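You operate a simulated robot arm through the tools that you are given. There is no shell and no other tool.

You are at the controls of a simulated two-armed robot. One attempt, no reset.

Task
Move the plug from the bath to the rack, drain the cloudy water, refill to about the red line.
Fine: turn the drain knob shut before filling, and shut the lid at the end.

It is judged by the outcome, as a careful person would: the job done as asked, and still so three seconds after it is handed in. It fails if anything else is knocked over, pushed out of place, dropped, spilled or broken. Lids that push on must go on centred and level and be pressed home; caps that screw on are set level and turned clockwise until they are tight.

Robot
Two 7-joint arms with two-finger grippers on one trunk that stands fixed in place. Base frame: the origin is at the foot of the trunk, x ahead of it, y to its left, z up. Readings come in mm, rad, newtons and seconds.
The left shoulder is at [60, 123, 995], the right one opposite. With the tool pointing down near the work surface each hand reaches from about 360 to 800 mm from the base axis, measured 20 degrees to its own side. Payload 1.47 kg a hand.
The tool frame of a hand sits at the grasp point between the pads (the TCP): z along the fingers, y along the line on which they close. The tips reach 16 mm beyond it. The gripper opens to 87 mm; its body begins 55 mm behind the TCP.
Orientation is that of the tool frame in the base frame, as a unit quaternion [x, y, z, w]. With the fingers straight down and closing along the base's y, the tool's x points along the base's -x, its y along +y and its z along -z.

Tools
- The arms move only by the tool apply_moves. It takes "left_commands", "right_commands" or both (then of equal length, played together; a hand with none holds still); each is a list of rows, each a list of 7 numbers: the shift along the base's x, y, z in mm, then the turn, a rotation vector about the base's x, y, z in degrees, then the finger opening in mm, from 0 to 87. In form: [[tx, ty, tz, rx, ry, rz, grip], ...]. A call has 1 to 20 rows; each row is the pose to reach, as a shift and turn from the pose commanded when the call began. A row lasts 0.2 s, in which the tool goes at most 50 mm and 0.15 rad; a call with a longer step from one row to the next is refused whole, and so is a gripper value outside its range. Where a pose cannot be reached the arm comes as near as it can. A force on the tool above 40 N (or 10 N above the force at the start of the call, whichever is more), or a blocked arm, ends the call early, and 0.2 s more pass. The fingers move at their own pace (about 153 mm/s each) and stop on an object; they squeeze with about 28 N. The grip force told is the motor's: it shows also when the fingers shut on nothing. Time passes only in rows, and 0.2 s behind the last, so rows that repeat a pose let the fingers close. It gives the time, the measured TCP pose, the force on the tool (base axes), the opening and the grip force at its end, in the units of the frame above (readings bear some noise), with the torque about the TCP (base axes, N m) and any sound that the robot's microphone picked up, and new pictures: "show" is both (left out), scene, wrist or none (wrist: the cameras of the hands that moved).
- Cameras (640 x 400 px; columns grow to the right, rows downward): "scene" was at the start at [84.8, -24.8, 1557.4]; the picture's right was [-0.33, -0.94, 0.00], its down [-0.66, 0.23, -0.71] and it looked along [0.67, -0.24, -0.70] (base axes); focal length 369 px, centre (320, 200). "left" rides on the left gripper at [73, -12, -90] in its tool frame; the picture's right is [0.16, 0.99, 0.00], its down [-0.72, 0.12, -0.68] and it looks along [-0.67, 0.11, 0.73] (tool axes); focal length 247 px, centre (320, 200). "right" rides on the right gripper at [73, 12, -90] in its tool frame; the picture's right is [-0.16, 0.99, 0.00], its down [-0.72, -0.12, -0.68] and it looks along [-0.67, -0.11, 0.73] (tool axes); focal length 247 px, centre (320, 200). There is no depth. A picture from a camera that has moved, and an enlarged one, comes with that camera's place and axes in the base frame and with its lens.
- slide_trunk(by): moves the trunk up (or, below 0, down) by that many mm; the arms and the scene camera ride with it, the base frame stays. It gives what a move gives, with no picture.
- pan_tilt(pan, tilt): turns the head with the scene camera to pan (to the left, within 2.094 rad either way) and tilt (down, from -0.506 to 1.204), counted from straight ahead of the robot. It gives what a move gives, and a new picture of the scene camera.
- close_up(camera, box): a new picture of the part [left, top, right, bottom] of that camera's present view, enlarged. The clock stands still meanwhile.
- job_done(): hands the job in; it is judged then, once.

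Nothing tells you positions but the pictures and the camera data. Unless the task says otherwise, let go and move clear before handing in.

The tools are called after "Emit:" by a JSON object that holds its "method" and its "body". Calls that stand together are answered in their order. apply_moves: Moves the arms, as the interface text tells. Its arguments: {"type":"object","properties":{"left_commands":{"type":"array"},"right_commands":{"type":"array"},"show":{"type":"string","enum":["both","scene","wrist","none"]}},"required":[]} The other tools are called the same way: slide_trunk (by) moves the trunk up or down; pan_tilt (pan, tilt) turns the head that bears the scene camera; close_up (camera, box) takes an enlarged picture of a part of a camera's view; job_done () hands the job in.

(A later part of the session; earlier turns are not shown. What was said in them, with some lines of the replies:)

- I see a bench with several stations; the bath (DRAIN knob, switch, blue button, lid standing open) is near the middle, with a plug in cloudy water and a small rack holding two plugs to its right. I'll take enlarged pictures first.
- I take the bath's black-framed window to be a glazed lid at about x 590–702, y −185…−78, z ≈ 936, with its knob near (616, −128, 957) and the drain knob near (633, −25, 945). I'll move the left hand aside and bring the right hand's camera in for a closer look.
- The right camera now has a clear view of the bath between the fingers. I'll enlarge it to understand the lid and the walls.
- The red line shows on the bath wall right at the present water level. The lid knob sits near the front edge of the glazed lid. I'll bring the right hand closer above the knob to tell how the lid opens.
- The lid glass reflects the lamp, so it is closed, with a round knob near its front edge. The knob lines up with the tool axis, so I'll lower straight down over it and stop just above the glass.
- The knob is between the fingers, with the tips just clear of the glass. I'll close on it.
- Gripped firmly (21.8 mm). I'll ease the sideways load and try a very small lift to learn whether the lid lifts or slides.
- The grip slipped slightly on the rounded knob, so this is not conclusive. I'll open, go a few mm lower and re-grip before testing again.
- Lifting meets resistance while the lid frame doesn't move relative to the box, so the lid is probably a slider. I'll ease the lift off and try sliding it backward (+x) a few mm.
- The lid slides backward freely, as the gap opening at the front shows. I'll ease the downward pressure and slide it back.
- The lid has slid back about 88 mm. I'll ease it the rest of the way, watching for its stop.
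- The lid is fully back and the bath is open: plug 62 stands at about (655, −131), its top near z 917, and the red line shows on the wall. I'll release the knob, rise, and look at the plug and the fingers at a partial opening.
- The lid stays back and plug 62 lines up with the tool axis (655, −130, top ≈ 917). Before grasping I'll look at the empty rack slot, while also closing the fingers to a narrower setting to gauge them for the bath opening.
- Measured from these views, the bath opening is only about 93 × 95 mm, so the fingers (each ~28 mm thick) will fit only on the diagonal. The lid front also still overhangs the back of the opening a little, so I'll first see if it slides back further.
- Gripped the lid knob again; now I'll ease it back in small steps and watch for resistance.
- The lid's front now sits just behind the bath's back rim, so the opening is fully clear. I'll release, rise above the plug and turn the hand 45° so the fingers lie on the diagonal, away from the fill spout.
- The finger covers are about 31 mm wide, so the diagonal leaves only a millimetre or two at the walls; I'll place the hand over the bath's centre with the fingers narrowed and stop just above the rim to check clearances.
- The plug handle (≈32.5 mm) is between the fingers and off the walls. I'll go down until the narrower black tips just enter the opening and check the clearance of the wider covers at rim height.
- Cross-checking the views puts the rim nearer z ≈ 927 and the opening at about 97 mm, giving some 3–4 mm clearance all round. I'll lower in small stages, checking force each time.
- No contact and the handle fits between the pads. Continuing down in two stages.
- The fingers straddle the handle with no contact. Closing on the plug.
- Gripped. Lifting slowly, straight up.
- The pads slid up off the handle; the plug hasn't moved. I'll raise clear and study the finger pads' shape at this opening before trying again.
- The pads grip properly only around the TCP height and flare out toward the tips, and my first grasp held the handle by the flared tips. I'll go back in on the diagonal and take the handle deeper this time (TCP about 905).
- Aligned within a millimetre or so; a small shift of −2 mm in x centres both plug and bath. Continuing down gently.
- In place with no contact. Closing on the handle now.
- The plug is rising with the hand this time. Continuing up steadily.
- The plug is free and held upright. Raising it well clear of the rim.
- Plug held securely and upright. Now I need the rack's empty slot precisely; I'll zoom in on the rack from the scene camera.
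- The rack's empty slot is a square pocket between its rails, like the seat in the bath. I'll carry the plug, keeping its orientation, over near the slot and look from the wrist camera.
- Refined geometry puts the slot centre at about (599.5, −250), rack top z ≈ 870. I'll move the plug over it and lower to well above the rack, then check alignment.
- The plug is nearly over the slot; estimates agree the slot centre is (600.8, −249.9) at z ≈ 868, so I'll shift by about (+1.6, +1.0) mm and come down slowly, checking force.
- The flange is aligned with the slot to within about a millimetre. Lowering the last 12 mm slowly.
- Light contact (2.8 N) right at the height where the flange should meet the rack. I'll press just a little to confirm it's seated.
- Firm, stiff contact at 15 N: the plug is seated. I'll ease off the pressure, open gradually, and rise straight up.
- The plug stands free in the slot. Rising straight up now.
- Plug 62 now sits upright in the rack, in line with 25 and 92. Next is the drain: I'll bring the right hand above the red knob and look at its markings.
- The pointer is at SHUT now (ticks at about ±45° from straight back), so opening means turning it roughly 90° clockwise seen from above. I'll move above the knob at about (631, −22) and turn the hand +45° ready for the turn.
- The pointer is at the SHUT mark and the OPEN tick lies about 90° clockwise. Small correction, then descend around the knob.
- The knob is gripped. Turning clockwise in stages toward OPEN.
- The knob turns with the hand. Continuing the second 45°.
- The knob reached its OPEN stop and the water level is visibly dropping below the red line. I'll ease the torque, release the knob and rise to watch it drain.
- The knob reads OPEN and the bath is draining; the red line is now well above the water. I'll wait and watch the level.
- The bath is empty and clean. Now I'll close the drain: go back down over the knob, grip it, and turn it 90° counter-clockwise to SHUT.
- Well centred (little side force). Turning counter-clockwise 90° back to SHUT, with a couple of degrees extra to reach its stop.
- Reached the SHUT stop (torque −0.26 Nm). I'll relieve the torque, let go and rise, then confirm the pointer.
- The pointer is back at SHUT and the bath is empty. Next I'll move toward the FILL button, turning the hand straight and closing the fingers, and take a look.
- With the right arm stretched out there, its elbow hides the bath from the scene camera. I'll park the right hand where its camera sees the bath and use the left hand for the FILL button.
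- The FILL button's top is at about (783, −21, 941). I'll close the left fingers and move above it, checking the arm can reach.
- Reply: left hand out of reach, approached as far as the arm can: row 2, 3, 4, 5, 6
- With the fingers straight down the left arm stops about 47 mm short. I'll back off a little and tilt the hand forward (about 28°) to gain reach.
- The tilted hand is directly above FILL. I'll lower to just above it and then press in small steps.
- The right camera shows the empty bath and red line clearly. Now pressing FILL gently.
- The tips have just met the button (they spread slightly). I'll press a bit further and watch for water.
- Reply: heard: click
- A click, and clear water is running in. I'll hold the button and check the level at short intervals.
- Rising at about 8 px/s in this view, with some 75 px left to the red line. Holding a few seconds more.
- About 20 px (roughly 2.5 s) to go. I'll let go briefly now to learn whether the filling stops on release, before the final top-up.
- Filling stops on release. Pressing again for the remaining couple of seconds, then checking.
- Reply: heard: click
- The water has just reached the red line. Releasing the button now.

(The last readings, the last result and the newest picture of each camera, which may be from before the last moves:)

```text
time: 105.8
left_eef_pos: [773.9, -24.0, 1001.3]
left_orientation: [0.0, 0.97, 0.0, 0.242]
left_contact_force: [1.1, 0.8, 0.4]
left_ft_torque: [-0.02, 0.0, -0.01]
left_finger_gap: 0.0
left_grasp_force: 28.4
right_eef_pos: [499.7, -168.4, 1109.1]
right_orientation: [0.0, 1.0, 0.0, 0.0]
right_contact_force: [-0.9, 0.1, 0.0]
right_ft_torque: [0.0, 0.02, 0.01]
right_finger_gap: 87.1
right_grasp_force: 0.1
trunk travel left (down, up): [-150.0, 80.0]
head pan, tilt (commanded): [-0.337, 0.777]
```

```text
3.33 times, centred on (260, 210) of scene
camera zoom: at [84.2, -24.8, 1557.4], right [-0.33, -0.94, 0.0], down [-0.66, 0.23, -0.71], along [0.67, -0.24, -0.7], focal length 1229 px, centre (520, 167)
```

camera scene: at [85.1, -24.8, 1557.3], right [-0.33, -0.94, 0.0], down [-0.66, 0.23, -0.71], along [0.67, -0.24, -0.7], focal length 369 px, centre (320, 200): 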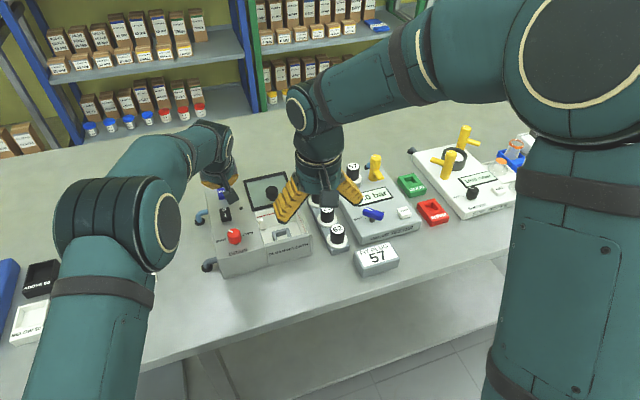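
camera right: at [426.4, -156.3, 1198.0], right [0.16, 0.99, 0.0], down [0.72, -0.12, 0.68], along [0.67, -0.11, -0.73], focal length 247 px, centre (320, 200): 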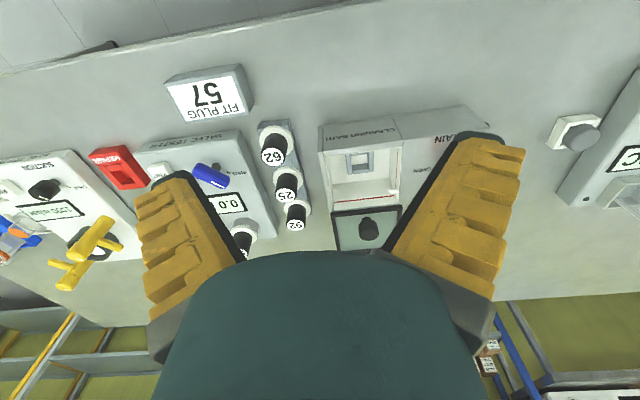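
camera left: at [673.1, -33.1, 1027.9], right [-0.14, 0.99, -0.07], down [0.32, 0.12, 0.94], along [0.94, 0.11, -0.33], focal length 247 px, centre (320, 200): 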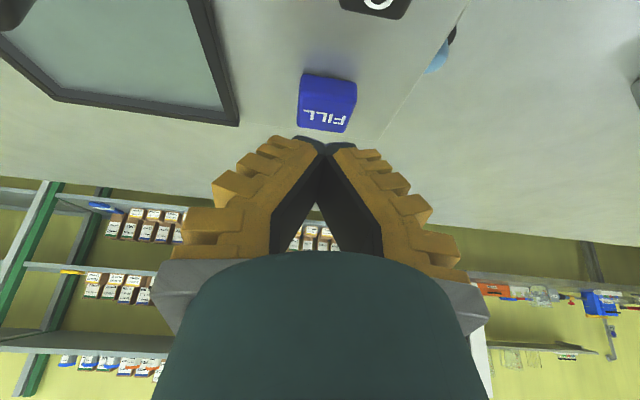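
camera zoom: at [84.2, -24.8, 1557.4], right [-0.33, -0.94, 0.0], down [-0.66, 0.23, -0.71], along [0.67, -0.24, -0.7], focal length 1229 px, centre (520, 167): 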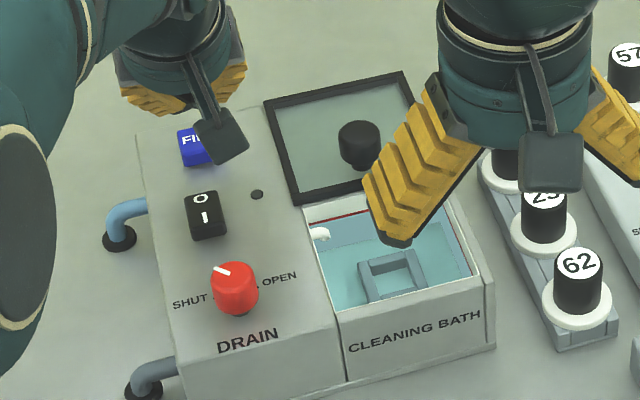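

The water stands right at the red line and the flow has stopped. I'll retract the left hand up and away, un-tilting it.

Emit:
{"method": "apply_moves", "body": {"left_commands": [[-20, 0, 20, 0, 0, 0, 10], [-50, 5, 40, 0, 7, 0, 20], [-80, 12, 55, 0, 14, 0, 40], [-110, 25, 70, 0, 21, 0, 60], [-135, 50, 85, 0, 28, 0, 80], [-150, 85, 100, 0, 28, 0, 87], [-165, 120, 120, 0, 28, 0, 87], [-180, 155, 140, 0, 28, 0, 87], [-200, 190, 160, 0, 28, 0, 87], [-220, 230, 180, 0, 28, 0, 87], [-240, 270, 200, 0, 28, 0, 87], [-240, 290, 205, 0, 28, 0, 87]]}}

Emit:
{"method": "close_up", "body": {"camera": "right", "box": [330, 130, 410, 210]}}

```text
time: 108.4
left_eef_pos: [535.6, 271.1, 1206.6]
left_orientation: [-0.001, 1.0, 0.0, -0.001]
left_contact_force: [0.3, -0.8, -0.4]
left_ft_torque: [0.01, -0.02, -0.02]
left_finger_gap: 87.0
left_grasp_force: 0.1
right_eef_pos: [500.3, -169.6, 1108.2]
right_orientation: [0.0, 1.0, 0.0, 0.0]
right_contact_force: [-0.6, -0.7, 0.1]
right_ft_torque: [-0.03, 0.02, 0.02]
right_finger_gap: 87.0
right_grasp_force: 0.1
trunk travel left (down, up): [-150.0, 80.0]
head pan, tilt (commanded): [-0.337, 0.777]
camera scene: at [85.5, -24.6, 1557.3], right [-0.33, -0.94, 0.0], down [-0.66, 0.23, -0.71], along [0.67, -0.24, -0.7], focal length 369 px, centre (320, 200)
camera left: at [462.3, 259.3, 1296.3], right [-0.16, 0.99, 0.0], down [0.72, 0.12, 0.68], along [0.67, 0.11, -0.73], focal length 247 px, centre (320, 200)
```

scene: 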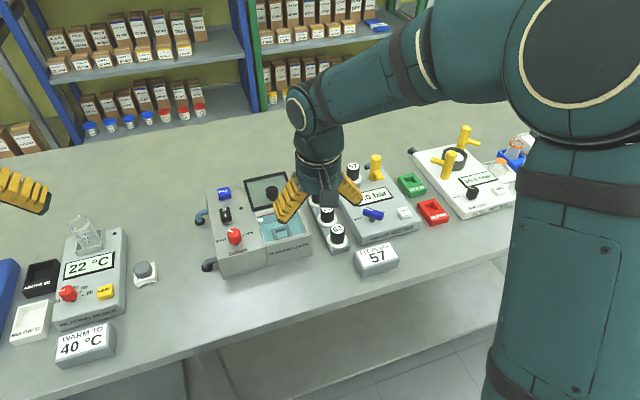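
left: 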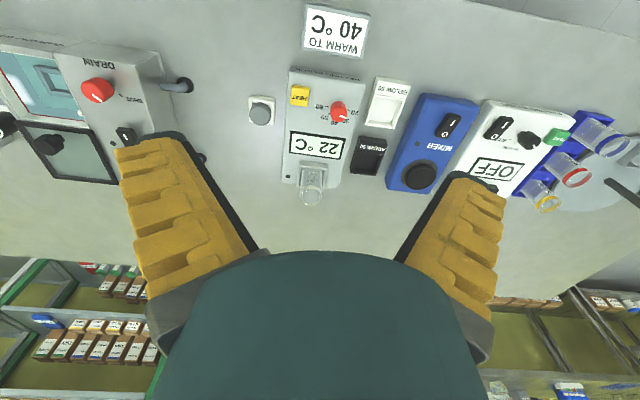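

```text
5.00 times, centred on (370, 170) of right
camera zoom: at [426.8, -156.3, 1198.0], right [0.16, 0.99, 0.0], down [0.72, -0.12, 0.68], along [0.67, -0.11, -0.73], focal length 1235 px, centre (70, 350)
```

zoom: 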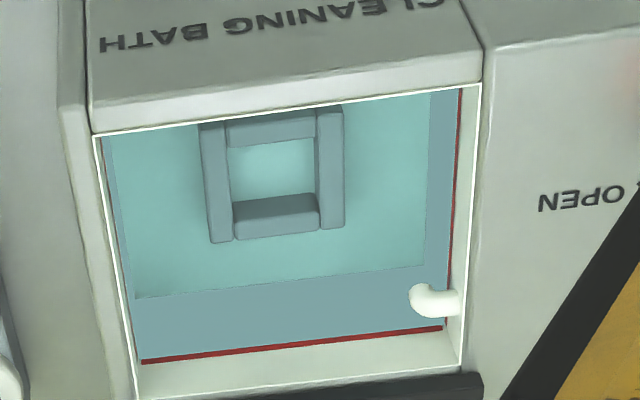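

The level is steady at the red line. Now to shut the lid: I'll take the right hand over the lid knob (about (728, −130)).

Emit:
{"method": "apply_moves", "body": {"right_commands": [[38, 7, -5, 0, 0, 0, 70], [76, 14, -10, 0, 0, 0, 45], [114, 21, -15, 0, 0, 0, 45], [152, 28, -25, 0, 0, 0, 45], [190, 34, -40, 0, 0, 0, 45], [228, 38.8, -59, 0, 0, 0, 45], [228, 38.8, -90, 0, 0, 0, 45], [228, 38.8, -105, 0, 0, 0, 45], [228, 38.8, -105, 0, 0, 0, 45]]}}

Emit:
{"method": "close_up", "body": {"camera": "right", "box": [200, 60, 440, 240]}}

```text
time: 110.4
left_eef_pos: [534.5, 269.7, 1206.8]
left_orientation: [0.0, 1.0, 0.0, 0.0]
left_contact_force: [-0.7, 0.4, -0.6]
left_ft_torque: [0.0, -0.03, 0.01]
left_finger_gap: 86.8
left_grasp_force: 0.0
right_eef_pos: [728.9, -130.8, 1002.6]
right_orientation: [0.0, 1.0, 0.0, 0.0]
right_contact_force: [0.9, 0.3, 0.1]
right_ft_torque: [-0.03, 0.0, -0.02]
right_finger_gap: 50.5
right_grasp_force: 4.2
trunk travel left (down, up): [-150.0, 80.0]
head pan, tilt (commanded): [-0.337, 0.777]
camera scene: at [84.2, -24.9, 1557.4], right [-0.33, -0.94, 0.0], down [-0.66, 0.23, -0.71], along [0.67, -0.24, -0.7], focal length 369 px, centre (320, 200)
camera right: at [654.9, -117.7, 1092.7], right [0.16, 0.99, 0.0], down [0.72, -0.12, 0.68], along [0.67, -0.11, -0.73], focal length 247 px, centre (320, 200)
```

scene: 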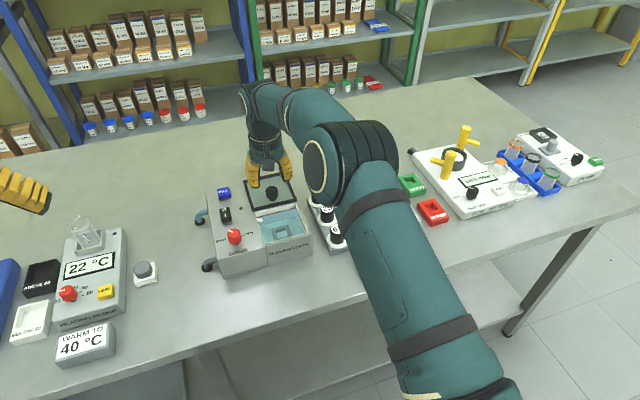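
right: 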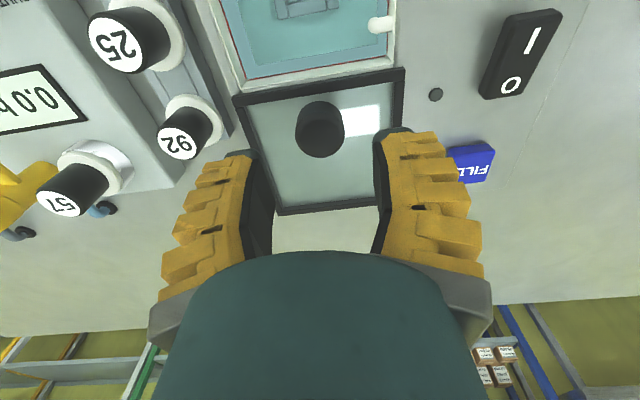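

```text
2.22 times, centred on (320, 150) of right
camera zoom: at [654.9, -117.7, 1092.7], right [0.16, 0.99, 0.0], down [0.72, -0.12, 0.68], along [0.67, -0.11, -0.73], focal length 549 px, centre (320, 311)
```

zoom: 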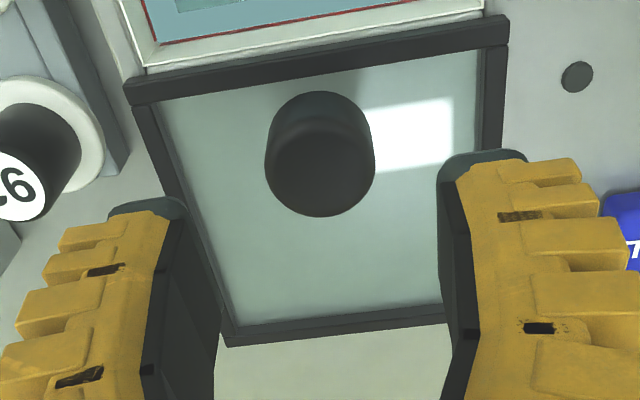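

Aligned over the knob. Lowering and gripping it.

Emit:
{"method": "apply_moves", "body": {"right_commands": [[0, 0, -14, 0, 0, 0, 45], [0, 0, -28, 0, 0, 0, 45], [0, 0, -40, 0, 0, 0, 45], [0, 0, -45, 0, 0, 0, 45], [0, 0, -45, 0, 0, 0, 30], [0, 0, -45, 0, 0, 0, 15], [0, 0, -45, 0, 0, 0, 10], [0, 0, -45, 0, 0, 0, 10]], "show": "wrist"}}

```text
time: 112.2
left_eef_pos: [535.5, 271.0, 1205.3]
left_orientation: [0.0, 1.0, 0.0, 0.001]
left_contact_force: [-0.4, -0.4, 0.2]
left_ft_torque: [-0.02, -0.01, 0.0]
left_finger_gap: 87.1
left_grasp_force: 0.0
right_eef_pos: [729.4, -128.9, 959.1]
right_orientation: [0.0, 1.0, 0.0, 0.0]
right_contact_force: [-2.4, 5.1, 5.1]
right_ft_torque: [0.04, 0.53, -0.03]
right_finger_gap: 22.5
right_grasp_force: 29.9
trunk travel left (down, up): [-150.0, 80.0]
head pan, tilt (commanded): [-0.337, 0.777]
camera right: at [655.0, -117.6, 1049.1], right [0.16, 0.99, 0.0], down [0.72, -0.12, 0.68], along [0.67, -0.11, -0.73], focal length 247 px, centre (320, 200)
```

right: 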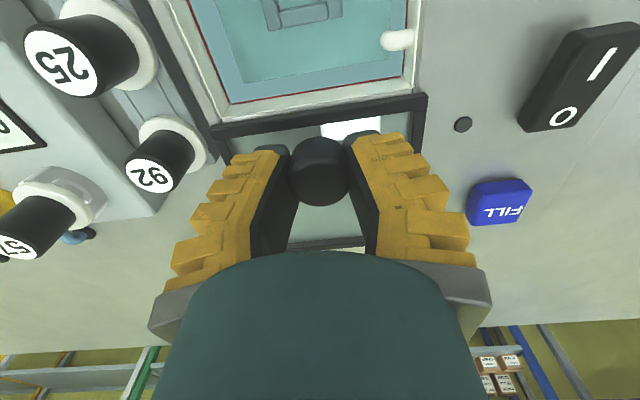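

Gripped. Sliding the lid forward (−x) steadily.

Emit:
{"method": "apply_moves", "body": {"right_commands": [[-3, 1, 0, 0, 0, 0, 10], [-9, 1, 0, 0, 0, 0, 10], [-17, 1, 0, 0, 0, 0, 10], [-25, 1, 0, 0, 0, 0, 10], [-33, 1, 0, 0, 0, 0, 10], [-41, 1, 0, 0, 0, 0, 10], [-49, 1, 0, 0, 0, 0, 10], [-57, 1, 0, 0, 0, 0, 10], [-65, 1, 0, 0, 0, 0, 10], [-73, 1, 0, 0, 0, 0, 10], [-81, 1, 0, 0, 0, 0, 10], [-89, 1, 0, 0, 0, 0, 10], [-97, 1, 0, 0, 0, 0, 10], [-97, 1, 0, 0, 0, 0, 10]]}}

Emit:
{"method": "close_up", "body": {"camera": "right", "box": [230, 60, 410, 220]}}

Emit:
{"method": "close_up", "body": {"camera": "scene", "box": [220, 170, 330, 270]}}

```text
time: 115.2
left_eef_pos: [534.8, 271.0, 1206.4]
left_orientation: [0.0, 1.0, 0.0, 0.0]
left_contact_force: [0.2, 0.1, -0.2]
left_ft_torque: [-0.01, -0.02, -0.01]
left_finger_gap: 87.0
left_grasp_force: 0.0
right_eef_pos: [631.5, -129.5, 960.0]
right_orientation: [-0.001, 1.0, 0.0, 0.0]
right_contact_force: [-0.4, 0.7, 13.8]
right_ft_torque: [-0.01, 0.17, -0.02]
right_finger_gap: 21.5
right_grasp_force: 30.0
trunk travel left (down, up): [-150.0, 80.0]
head pan, tilt (commanded): [-0.337, 0.777]
camera scene: at [83.5, -24.5, 1557.5], right [-0.33, -0.94, 0.0], down [-0.66, 0.23, -0.71], along [0.67, -0.24, -0.7], focal length 369 px, centre (320, 200)
camera right: at [557.4, -117.5, 1048.9], right [0.16, 0.99, 0.0], down [0.72, -0.12, 0.68], along [0.67, -0.11, -0.73], focal length 247 px, centre (320, 200)
```

scene: 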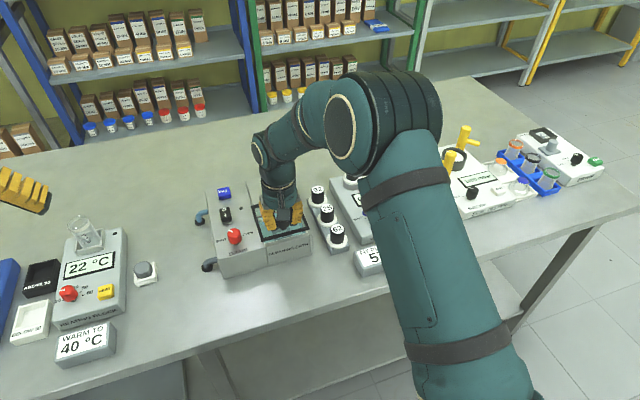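
right: 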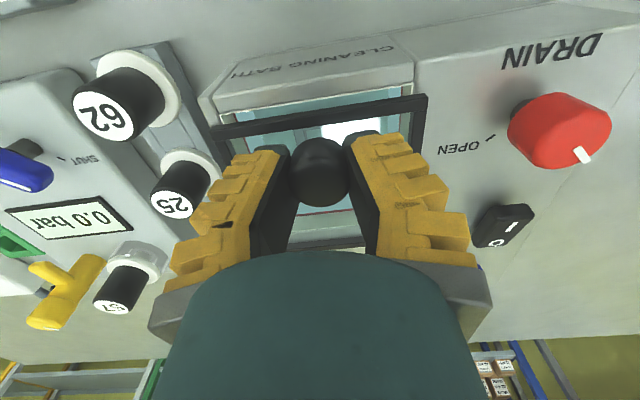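

```text
2.50 times, centred on (320, 140) of right
camera zoom: at [557.4, -117.5, 1048.9], right [0.16, 0.99, 0.0], down [0.72, -0.12, 0.68], along [0.67, -0.11, -0.73], focal length 617 px, centre (320, 350)
```

zoom: 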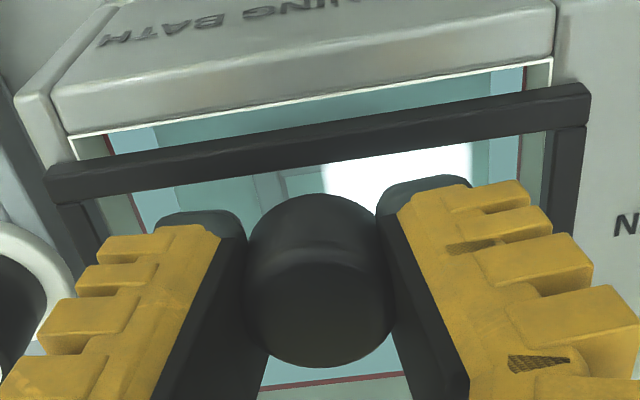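

```text
4.00 times, centred on (275, 220) of scene
camera zoom: at [83.5, -24.5, 1557.5], right [-0.33, -0.94, 0.0], down [-0.66, 0.23, -0.71], along [0.67, -0.24, -0.7], focal length 1475 px, centre (500, 120)
```

zoom: 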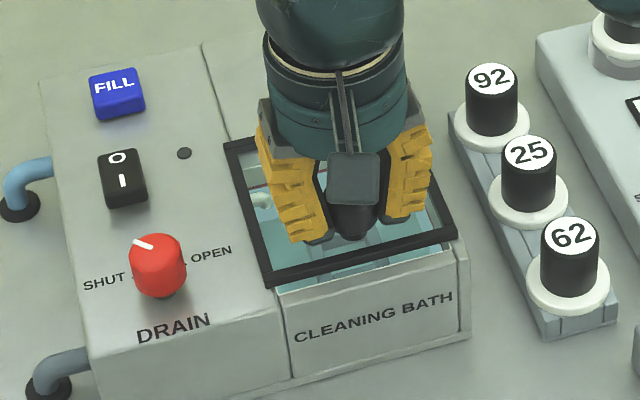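

About 14 mm left. I'll ease the downward load and slide the rest slowly until it meets its stop.

Emit:
{"method": "apply_moves", "body": {"right_commands": [[-2, 0, 2, 0, 0, 0, 10], [-5, 0, 2, 0, 0, 0, 10], [-8, 0, 2, 0, 0, 0, 10], [-11, 0, 2, 0, 0, 0, 10], [-13, 0, 2, 0, 0, 0, 10], [-14, 0, 2, 0, 0, 0, 10]], "show": "wrist"}}

Emit:
{"method": "close_up", "body": {"camera": "right", "box": [230, 60, 410, 220]}}

Emit:
{"method": "close_up", "body": {"camera": "scene", "box": [220, 170, 330, 270]}}

```text
time: 116.6
left_eef_pos: [536.6, 269.8, 1206.0]
left_orientation: [0.0, 1.0, 0.0, 0.0]
left_contact_force: [-0.7, -0.5, -0.2]
left_ft_torque: [-0.04, 0.0, 0.01]
left_finger_gap: 87.1
left_grasp_force: 0.0
right_eef_pos: [619.7, -129.8, 959.8]
right_orientation: [0.0, 1.0, 0.0, 0.001]
right_contact_force: [7.6, 5.8, -2.0]
right_ft_torque: [0.05, 0.08, 0.0]
right_finger_gap: 18.1
right_grasp_force: 30.0
trunk travel left (down, up): [-150.0, 80.0]
head pan, tilt (commanded): [-0.337, 0.777]
camera right: at [545.0, -117.6, 1049.6], right [0.16, 0.99, 0.0], down [0.72, -0.12, 0.68], along [0.67, -0.11, -0.73], focal length 247 px, centre (320, 200)
```

right: 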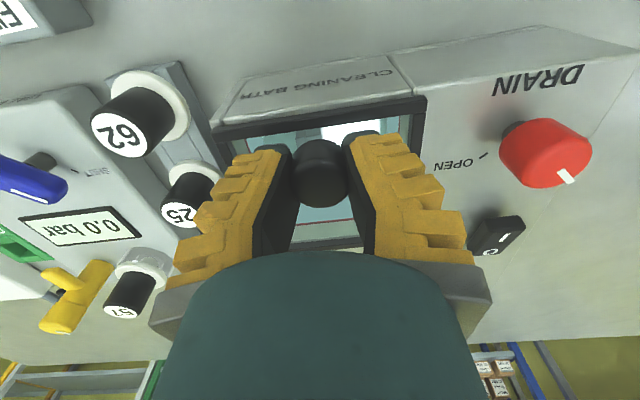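

```text
2.50 times, centred on (320, 140) of right
camera zoom: at [545.0, -117.6, 1049.6], right [0.16, 0.99, 0.0], down [0.72, -0.12, 0.68], along [0.67, -0.11, -0.73], focal length 617 px, centre (320, 350)
```

zoom: 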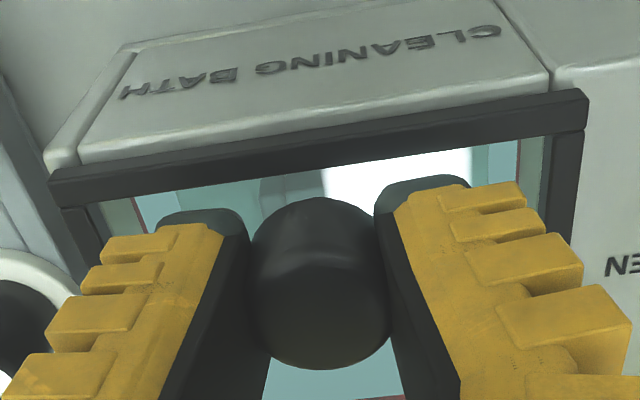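

```text
4.00 times, centred on (275, 220) of scene
camera zoom: at [86.0, -24.1, 1557.3], right [-0.33, -0.94, 0.0], down [-0.66, 0.23, -0.71], along [0.67, -0.24, -0.7], focal length 1475 px, centre (500, 120)
```

zoom: 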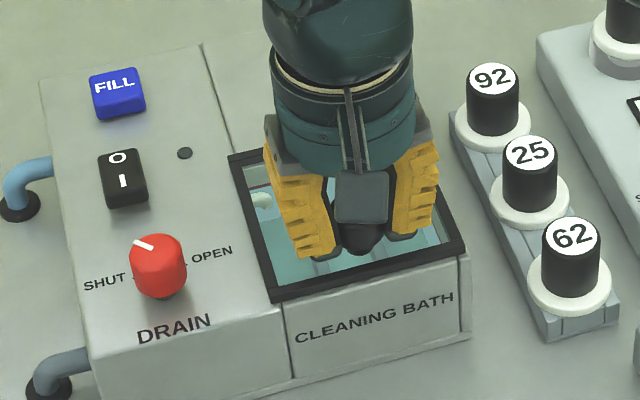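

The lid meets resistance (Fx +7.6 N) with its frame flush at the front. A slight further push to confirm it's home.

Emit:
{"method": "apply_moves", "body": {"right_commands": [[-1, 0, 0, 0, 0, 0, 10], [-2, 0, 0, 0, 0, 0, 10], [-2, 0, 0, 0, 0, 0, 10]], "show": "none"}}

Emit:
{"method": "close_up", "body": {"camera": "scene", "box": [220, 170, 330, 270]}}

```text
time: 117.4
left_eef_pos: [536.9, 270.4, 1205.9]
left_orientation: [0.0, 1.0, 0.0, -0.001]
left_contact_force: [-0.9, 0.0, -0.3]
left_ft_torque: [-0.01, 0.01, 0.01]
left_finger_gap: 86.7
left_grasp_force: 0.1
right_eef_pos: [618.3, -130.9, 959.9]
right_orientation: [-0.001, 1.0, 0.0, 0.002]
right_contact_force: [20.2, 5.9, -1.7]
right_ft_torque: [0.04, -0.58, -0.04]
right_finger_gap: 17.6
right_grasp_force: 30.2
trunk travel left (down, up): [-150.0, 80.0]
head pan, tilt (commanded): [-0.337, 0.777]
```

```text
4.00 times, centred on (275, 220) of scene
camera zoom: at [87.3, -23.9, 1557.2], right [-0.33, -0.94, 0.0], down [-0.66, 0.23, -0.71], along [0.67, -0.24, -0.7], focal length 1475 px, centre (500, 120)
```

zoom: 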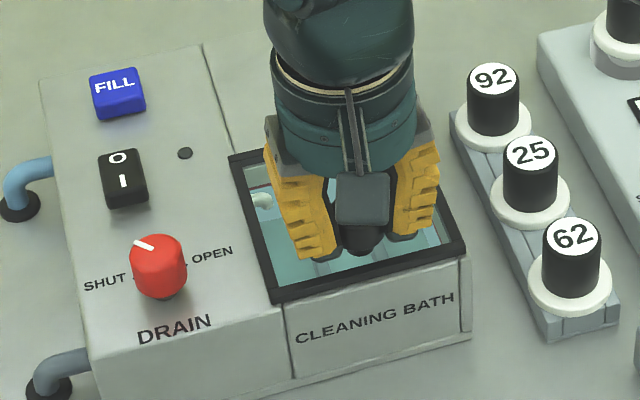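

Firm stop at 20 N: the lid is home. I'll relax the push, open the fingers and rise straight up.

Emit:
{"method": "apply_moves", "body": {"right_commands": [[2, 0, 0, 0, 0, 0, 10], [2.8, 0, 0, 0, 0, 0, 10], [2.8, 0, 0, 0, 0, 0, 28], [2.8, 0, 0, 0, 0, 0, 42], [2.8, 0, 0, 0, 0, 0, 42], [2.8, 0, 10, 0, 0, 0, 42], [2.8, 0, 25, 0, 0, 0, 42], [2.8, 0, 50, 0, 0, 0, 42], [2.8, 0, 90, 0, 0, 0, 42], [2.8, 0, 130, 0, 0, 0, 42]]}}

Emit:
{"method": "close_up", "body": {"camera": "right", "box": [230, 60, 410, 220]}}

Emit:
{"method": "close_up", "body": {"camera": "scene", "box": [200, 170, 360, 280]}}

```text
time: 119.6
left_eef_pos: [533.9, 269.6, 1207.4]
left_orientation: [0.0, 1.0, 0.001, 0.001]
left_contact_force: [-0.5, 0.2, -0.4]
left_ft_torque: [0.0, 0.02, 0.02]
left_finger_gap: 87.3
left_grasp_force: 0.0
right_eef_pos: [617.2, -131.9, 1089.2]
right_orientation: [-0.001, 1.0, -0.001, 0.0]
right_contact_force: [0.0, 0.1, -0.4]
right_ft_torque: [-0.01, 0.0, 0.0]
right_finger_gap: 47.6
right_grasp_force: 4.2
trunk travel left (down, up): [-150.0, 80.0]
head pan, tilt (commanded): [-0.337, 0.777]
camera scene: at [84.2, -24.7, 1557.4], right [-0.33, -0.94, 0.0], down [-0.66, 0.23, -0.71], along [0.67, -0.24, -0.7], focal length 369 px, centre (320, 200)
camera right: at [544.5, -119.0, 1179.7], right [0.16, 0.99, 0.0], down [0.72, -0.12, 0.68], along [0.67, -0.11, -0.73], focal length 247 px, centre (320, 200)
```

scene: 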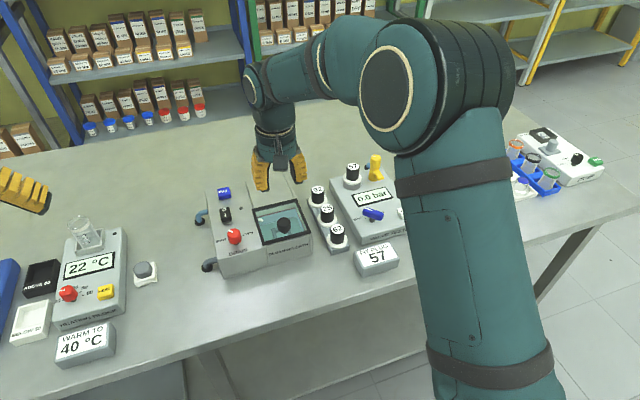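
right: 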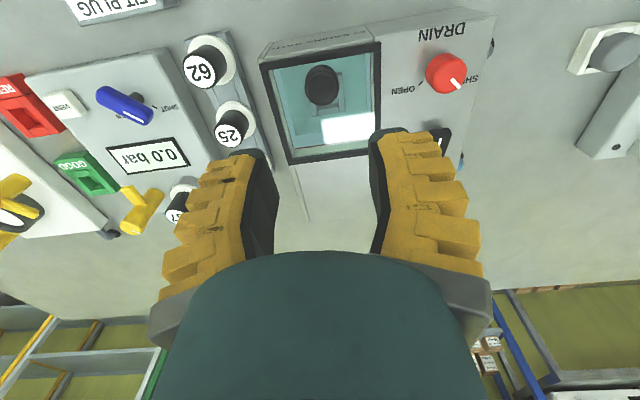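

```text
2.50 times, centred on (320, 140) of right
camera zoom: at [544.5, -119.0, 1179.7], right [0.16, 0.99, 0.0], down [0.72, -0.12, 0.68], along [0.67, -0.11, -0.73], focal length 617 px, centre (320, 350)
```

zoom: 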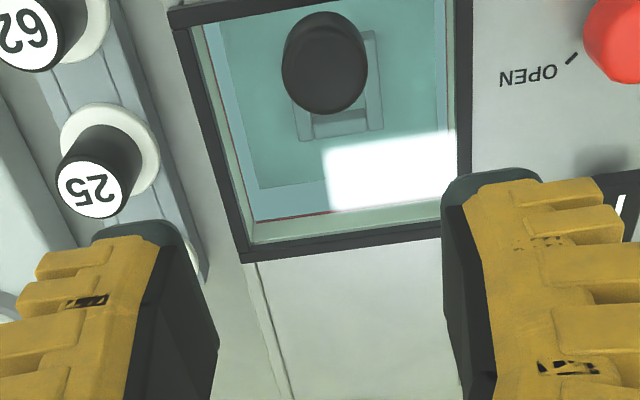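

```text
3.64 times, centred on (280, 225) of scene
camera zoom: at [84.2, -24.7, 1557.4], right [-0.33, -0.94, 0.0], down [-0.66, 0.23, -0.71], along [0.67, -0.24, -0.7], focal length 1341 px, centre (466, 109)
```

zoom: 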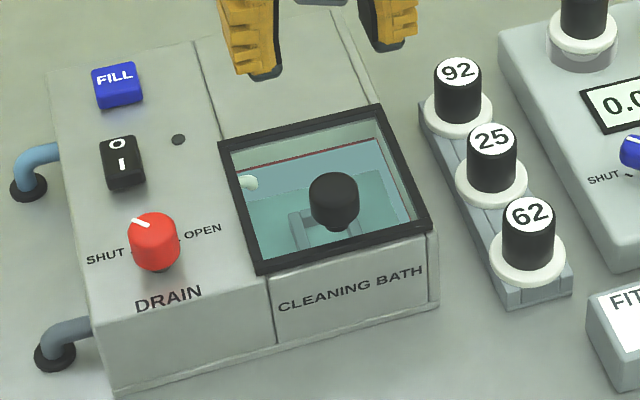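

Everything looks as asked: lid shut, knob at SHUT, clear water at the red line, plug 62 in the rack. I'll move the right hand clear and do a last close check of the rack and level.

Emit:
{"method": "apply_moves", "body": {"right_commands": [[-25, -25, 20, 0, 0, 0, 60], [-50, -55, 40, 0, 0, 0, 87], [-75, -85, 60, 0, 0, 0, 87], [-100, -115, 80, 0, 0, 0, 87], [-125, -145, 100, 0, 0, 0, 87], [-148, -165, 125, 0, 0, 0, 87], [-148, -165, 125, 0, 0, 0, 87]]}}

Emit:
{"method": "close_up", "body": {"camera": "scene", "box": [290, 170, 370, 260]}}

Emit:
{"method": "close_up", "body": {"camera": "scene", "box": [240, 190, 320, 260]}}

Emit:
{"method": "close_up", "body": {"camera": "right", "box": [320, 60, 560, 220]}}

```text
time: 121.2
left_eef_pos: [535.9, 269.1, 1205.5]
left_orientation: [0.0, 1.0, -0.001, 0.001]
left_contact_force: [0.3, -0.7, -0.2]
left_ft_torque: [0.02, 0.02, -0.01]
left_finger_gap: 87.2
left_grasp_force: 0.1
right_eef_pos: [473.3, -295.4, 1216.6]
right_orientation: [0.0, 1.0, 0.0, -0.002]
right_contact_force: [0.0, 0.2, 1.2]
right_ft_torque: [-0.01, 0.04, -0.01]
right_finger_gap: 86.8
right_grasp_force: 0.0
trunk travel left (down, up): [-150.0, 80.0]
head pan, tilt (commanded): [-0.337, 0.777]
camera scene: at [85.7, -24.7, 1557.3], right [-0.33, -0.94, 0.0], down [-0.66, 0.23, -0.71], along [0.67, -0.24, -0.7], focal length 369 px, centre (320, 200)
camera right: at [398.6, -280.7, 1305.7], right [0.16, 0.99, 0.0], down [0.72, -0.12, 0.68], along [0.67, -0.11, -0.73], focal length 247 px, centre (320, 200)
```

scene: 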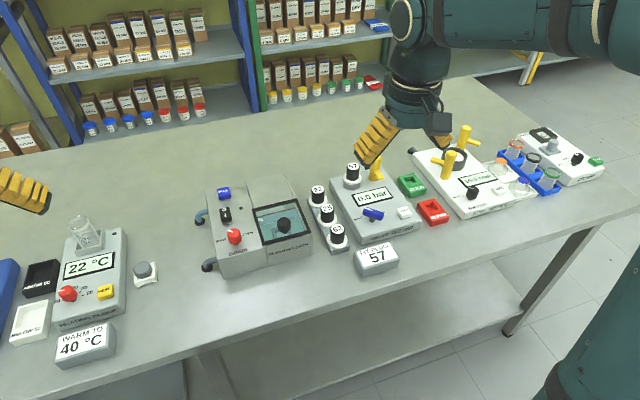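
right: 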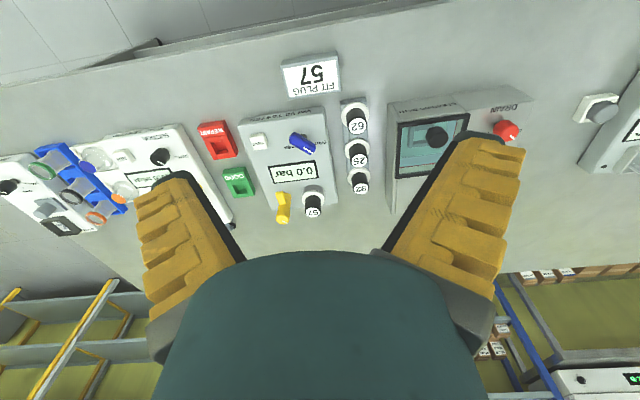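

```text
4.44 times, centred on (330, 215) of scene
camera zoom: at [85.7, -24.7, 1557.3], right [-0.33, -0.94, 0.0], down [-0.66, 0.23, -0.71], along [0.67, -0.24, -0.7], focal length 1638 px, centre (276, 133)
```

zoom: 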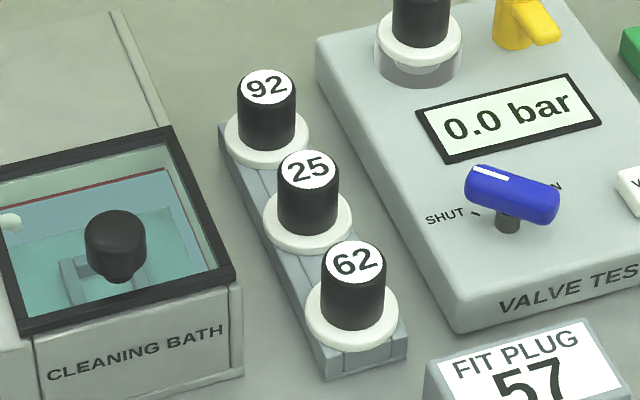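

```text
5.71 times, centred on (280, 225) of scene
camera zoom: at [85.7, -24.7, 1557.3], right [-0.33, -0.94, 0.0], down [-0.66, 0.23, -0.71], along [0.67, -0.24, -0.7], focal length 2107 px, centre (549, 57)
```

zoom: 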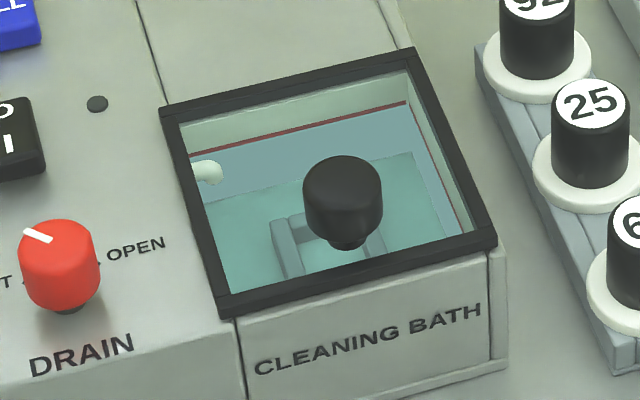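

```text
2.50 times, centred on (440, 140) of right
camera zoom: at [398.6, -280.7, 1305.7], right [0.16, 0.99, 0.0], down [0.72, -0.12, 0.68], along [0.67, -0.11, -0.73], focal length 617 px, centre (20, 350)
```

zoom: 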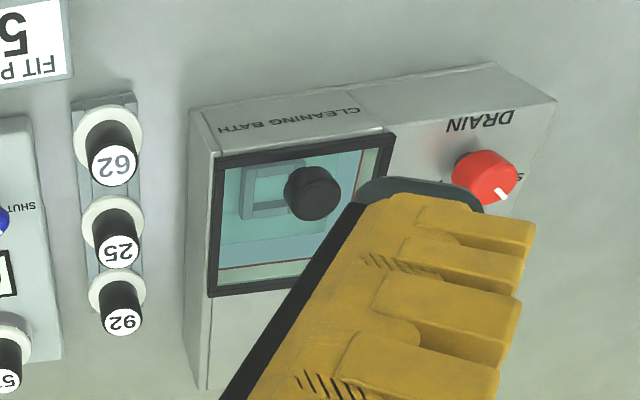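

The last check shows it all done. Plug 62 stands upright in its rack slot, the drain is shut, clear water is at the red line, the lid is fully shut, both hands are clear and nothing else has moved. Handing it in.

Emit:
{"method": "job_done", "body": {}}

```text
The job is handed in.
```

The job is done and handed in; I haven't been shown a verdict. At my last look, everything was as you asked:

- **Plug:** plug 62 is out of the bath and seated upright in the rack's empty slot, in line with 25 and 92. My first grip slipped off the handle, but the plug didn't move, and a deeper second grip held.
- **Drain:** I opened the drain until the bath was empty, then turned the knob back to its SHUT stop before filling.
- **Refill:** I held FILL until clear water reached the red line. The flow stopped on release, and the level held steady afterwards.
- **Lid:** it is slid fully shut against its stop.

Both hands let go and moved clear. Nothing else was knocked, moved or spilled that I could see.
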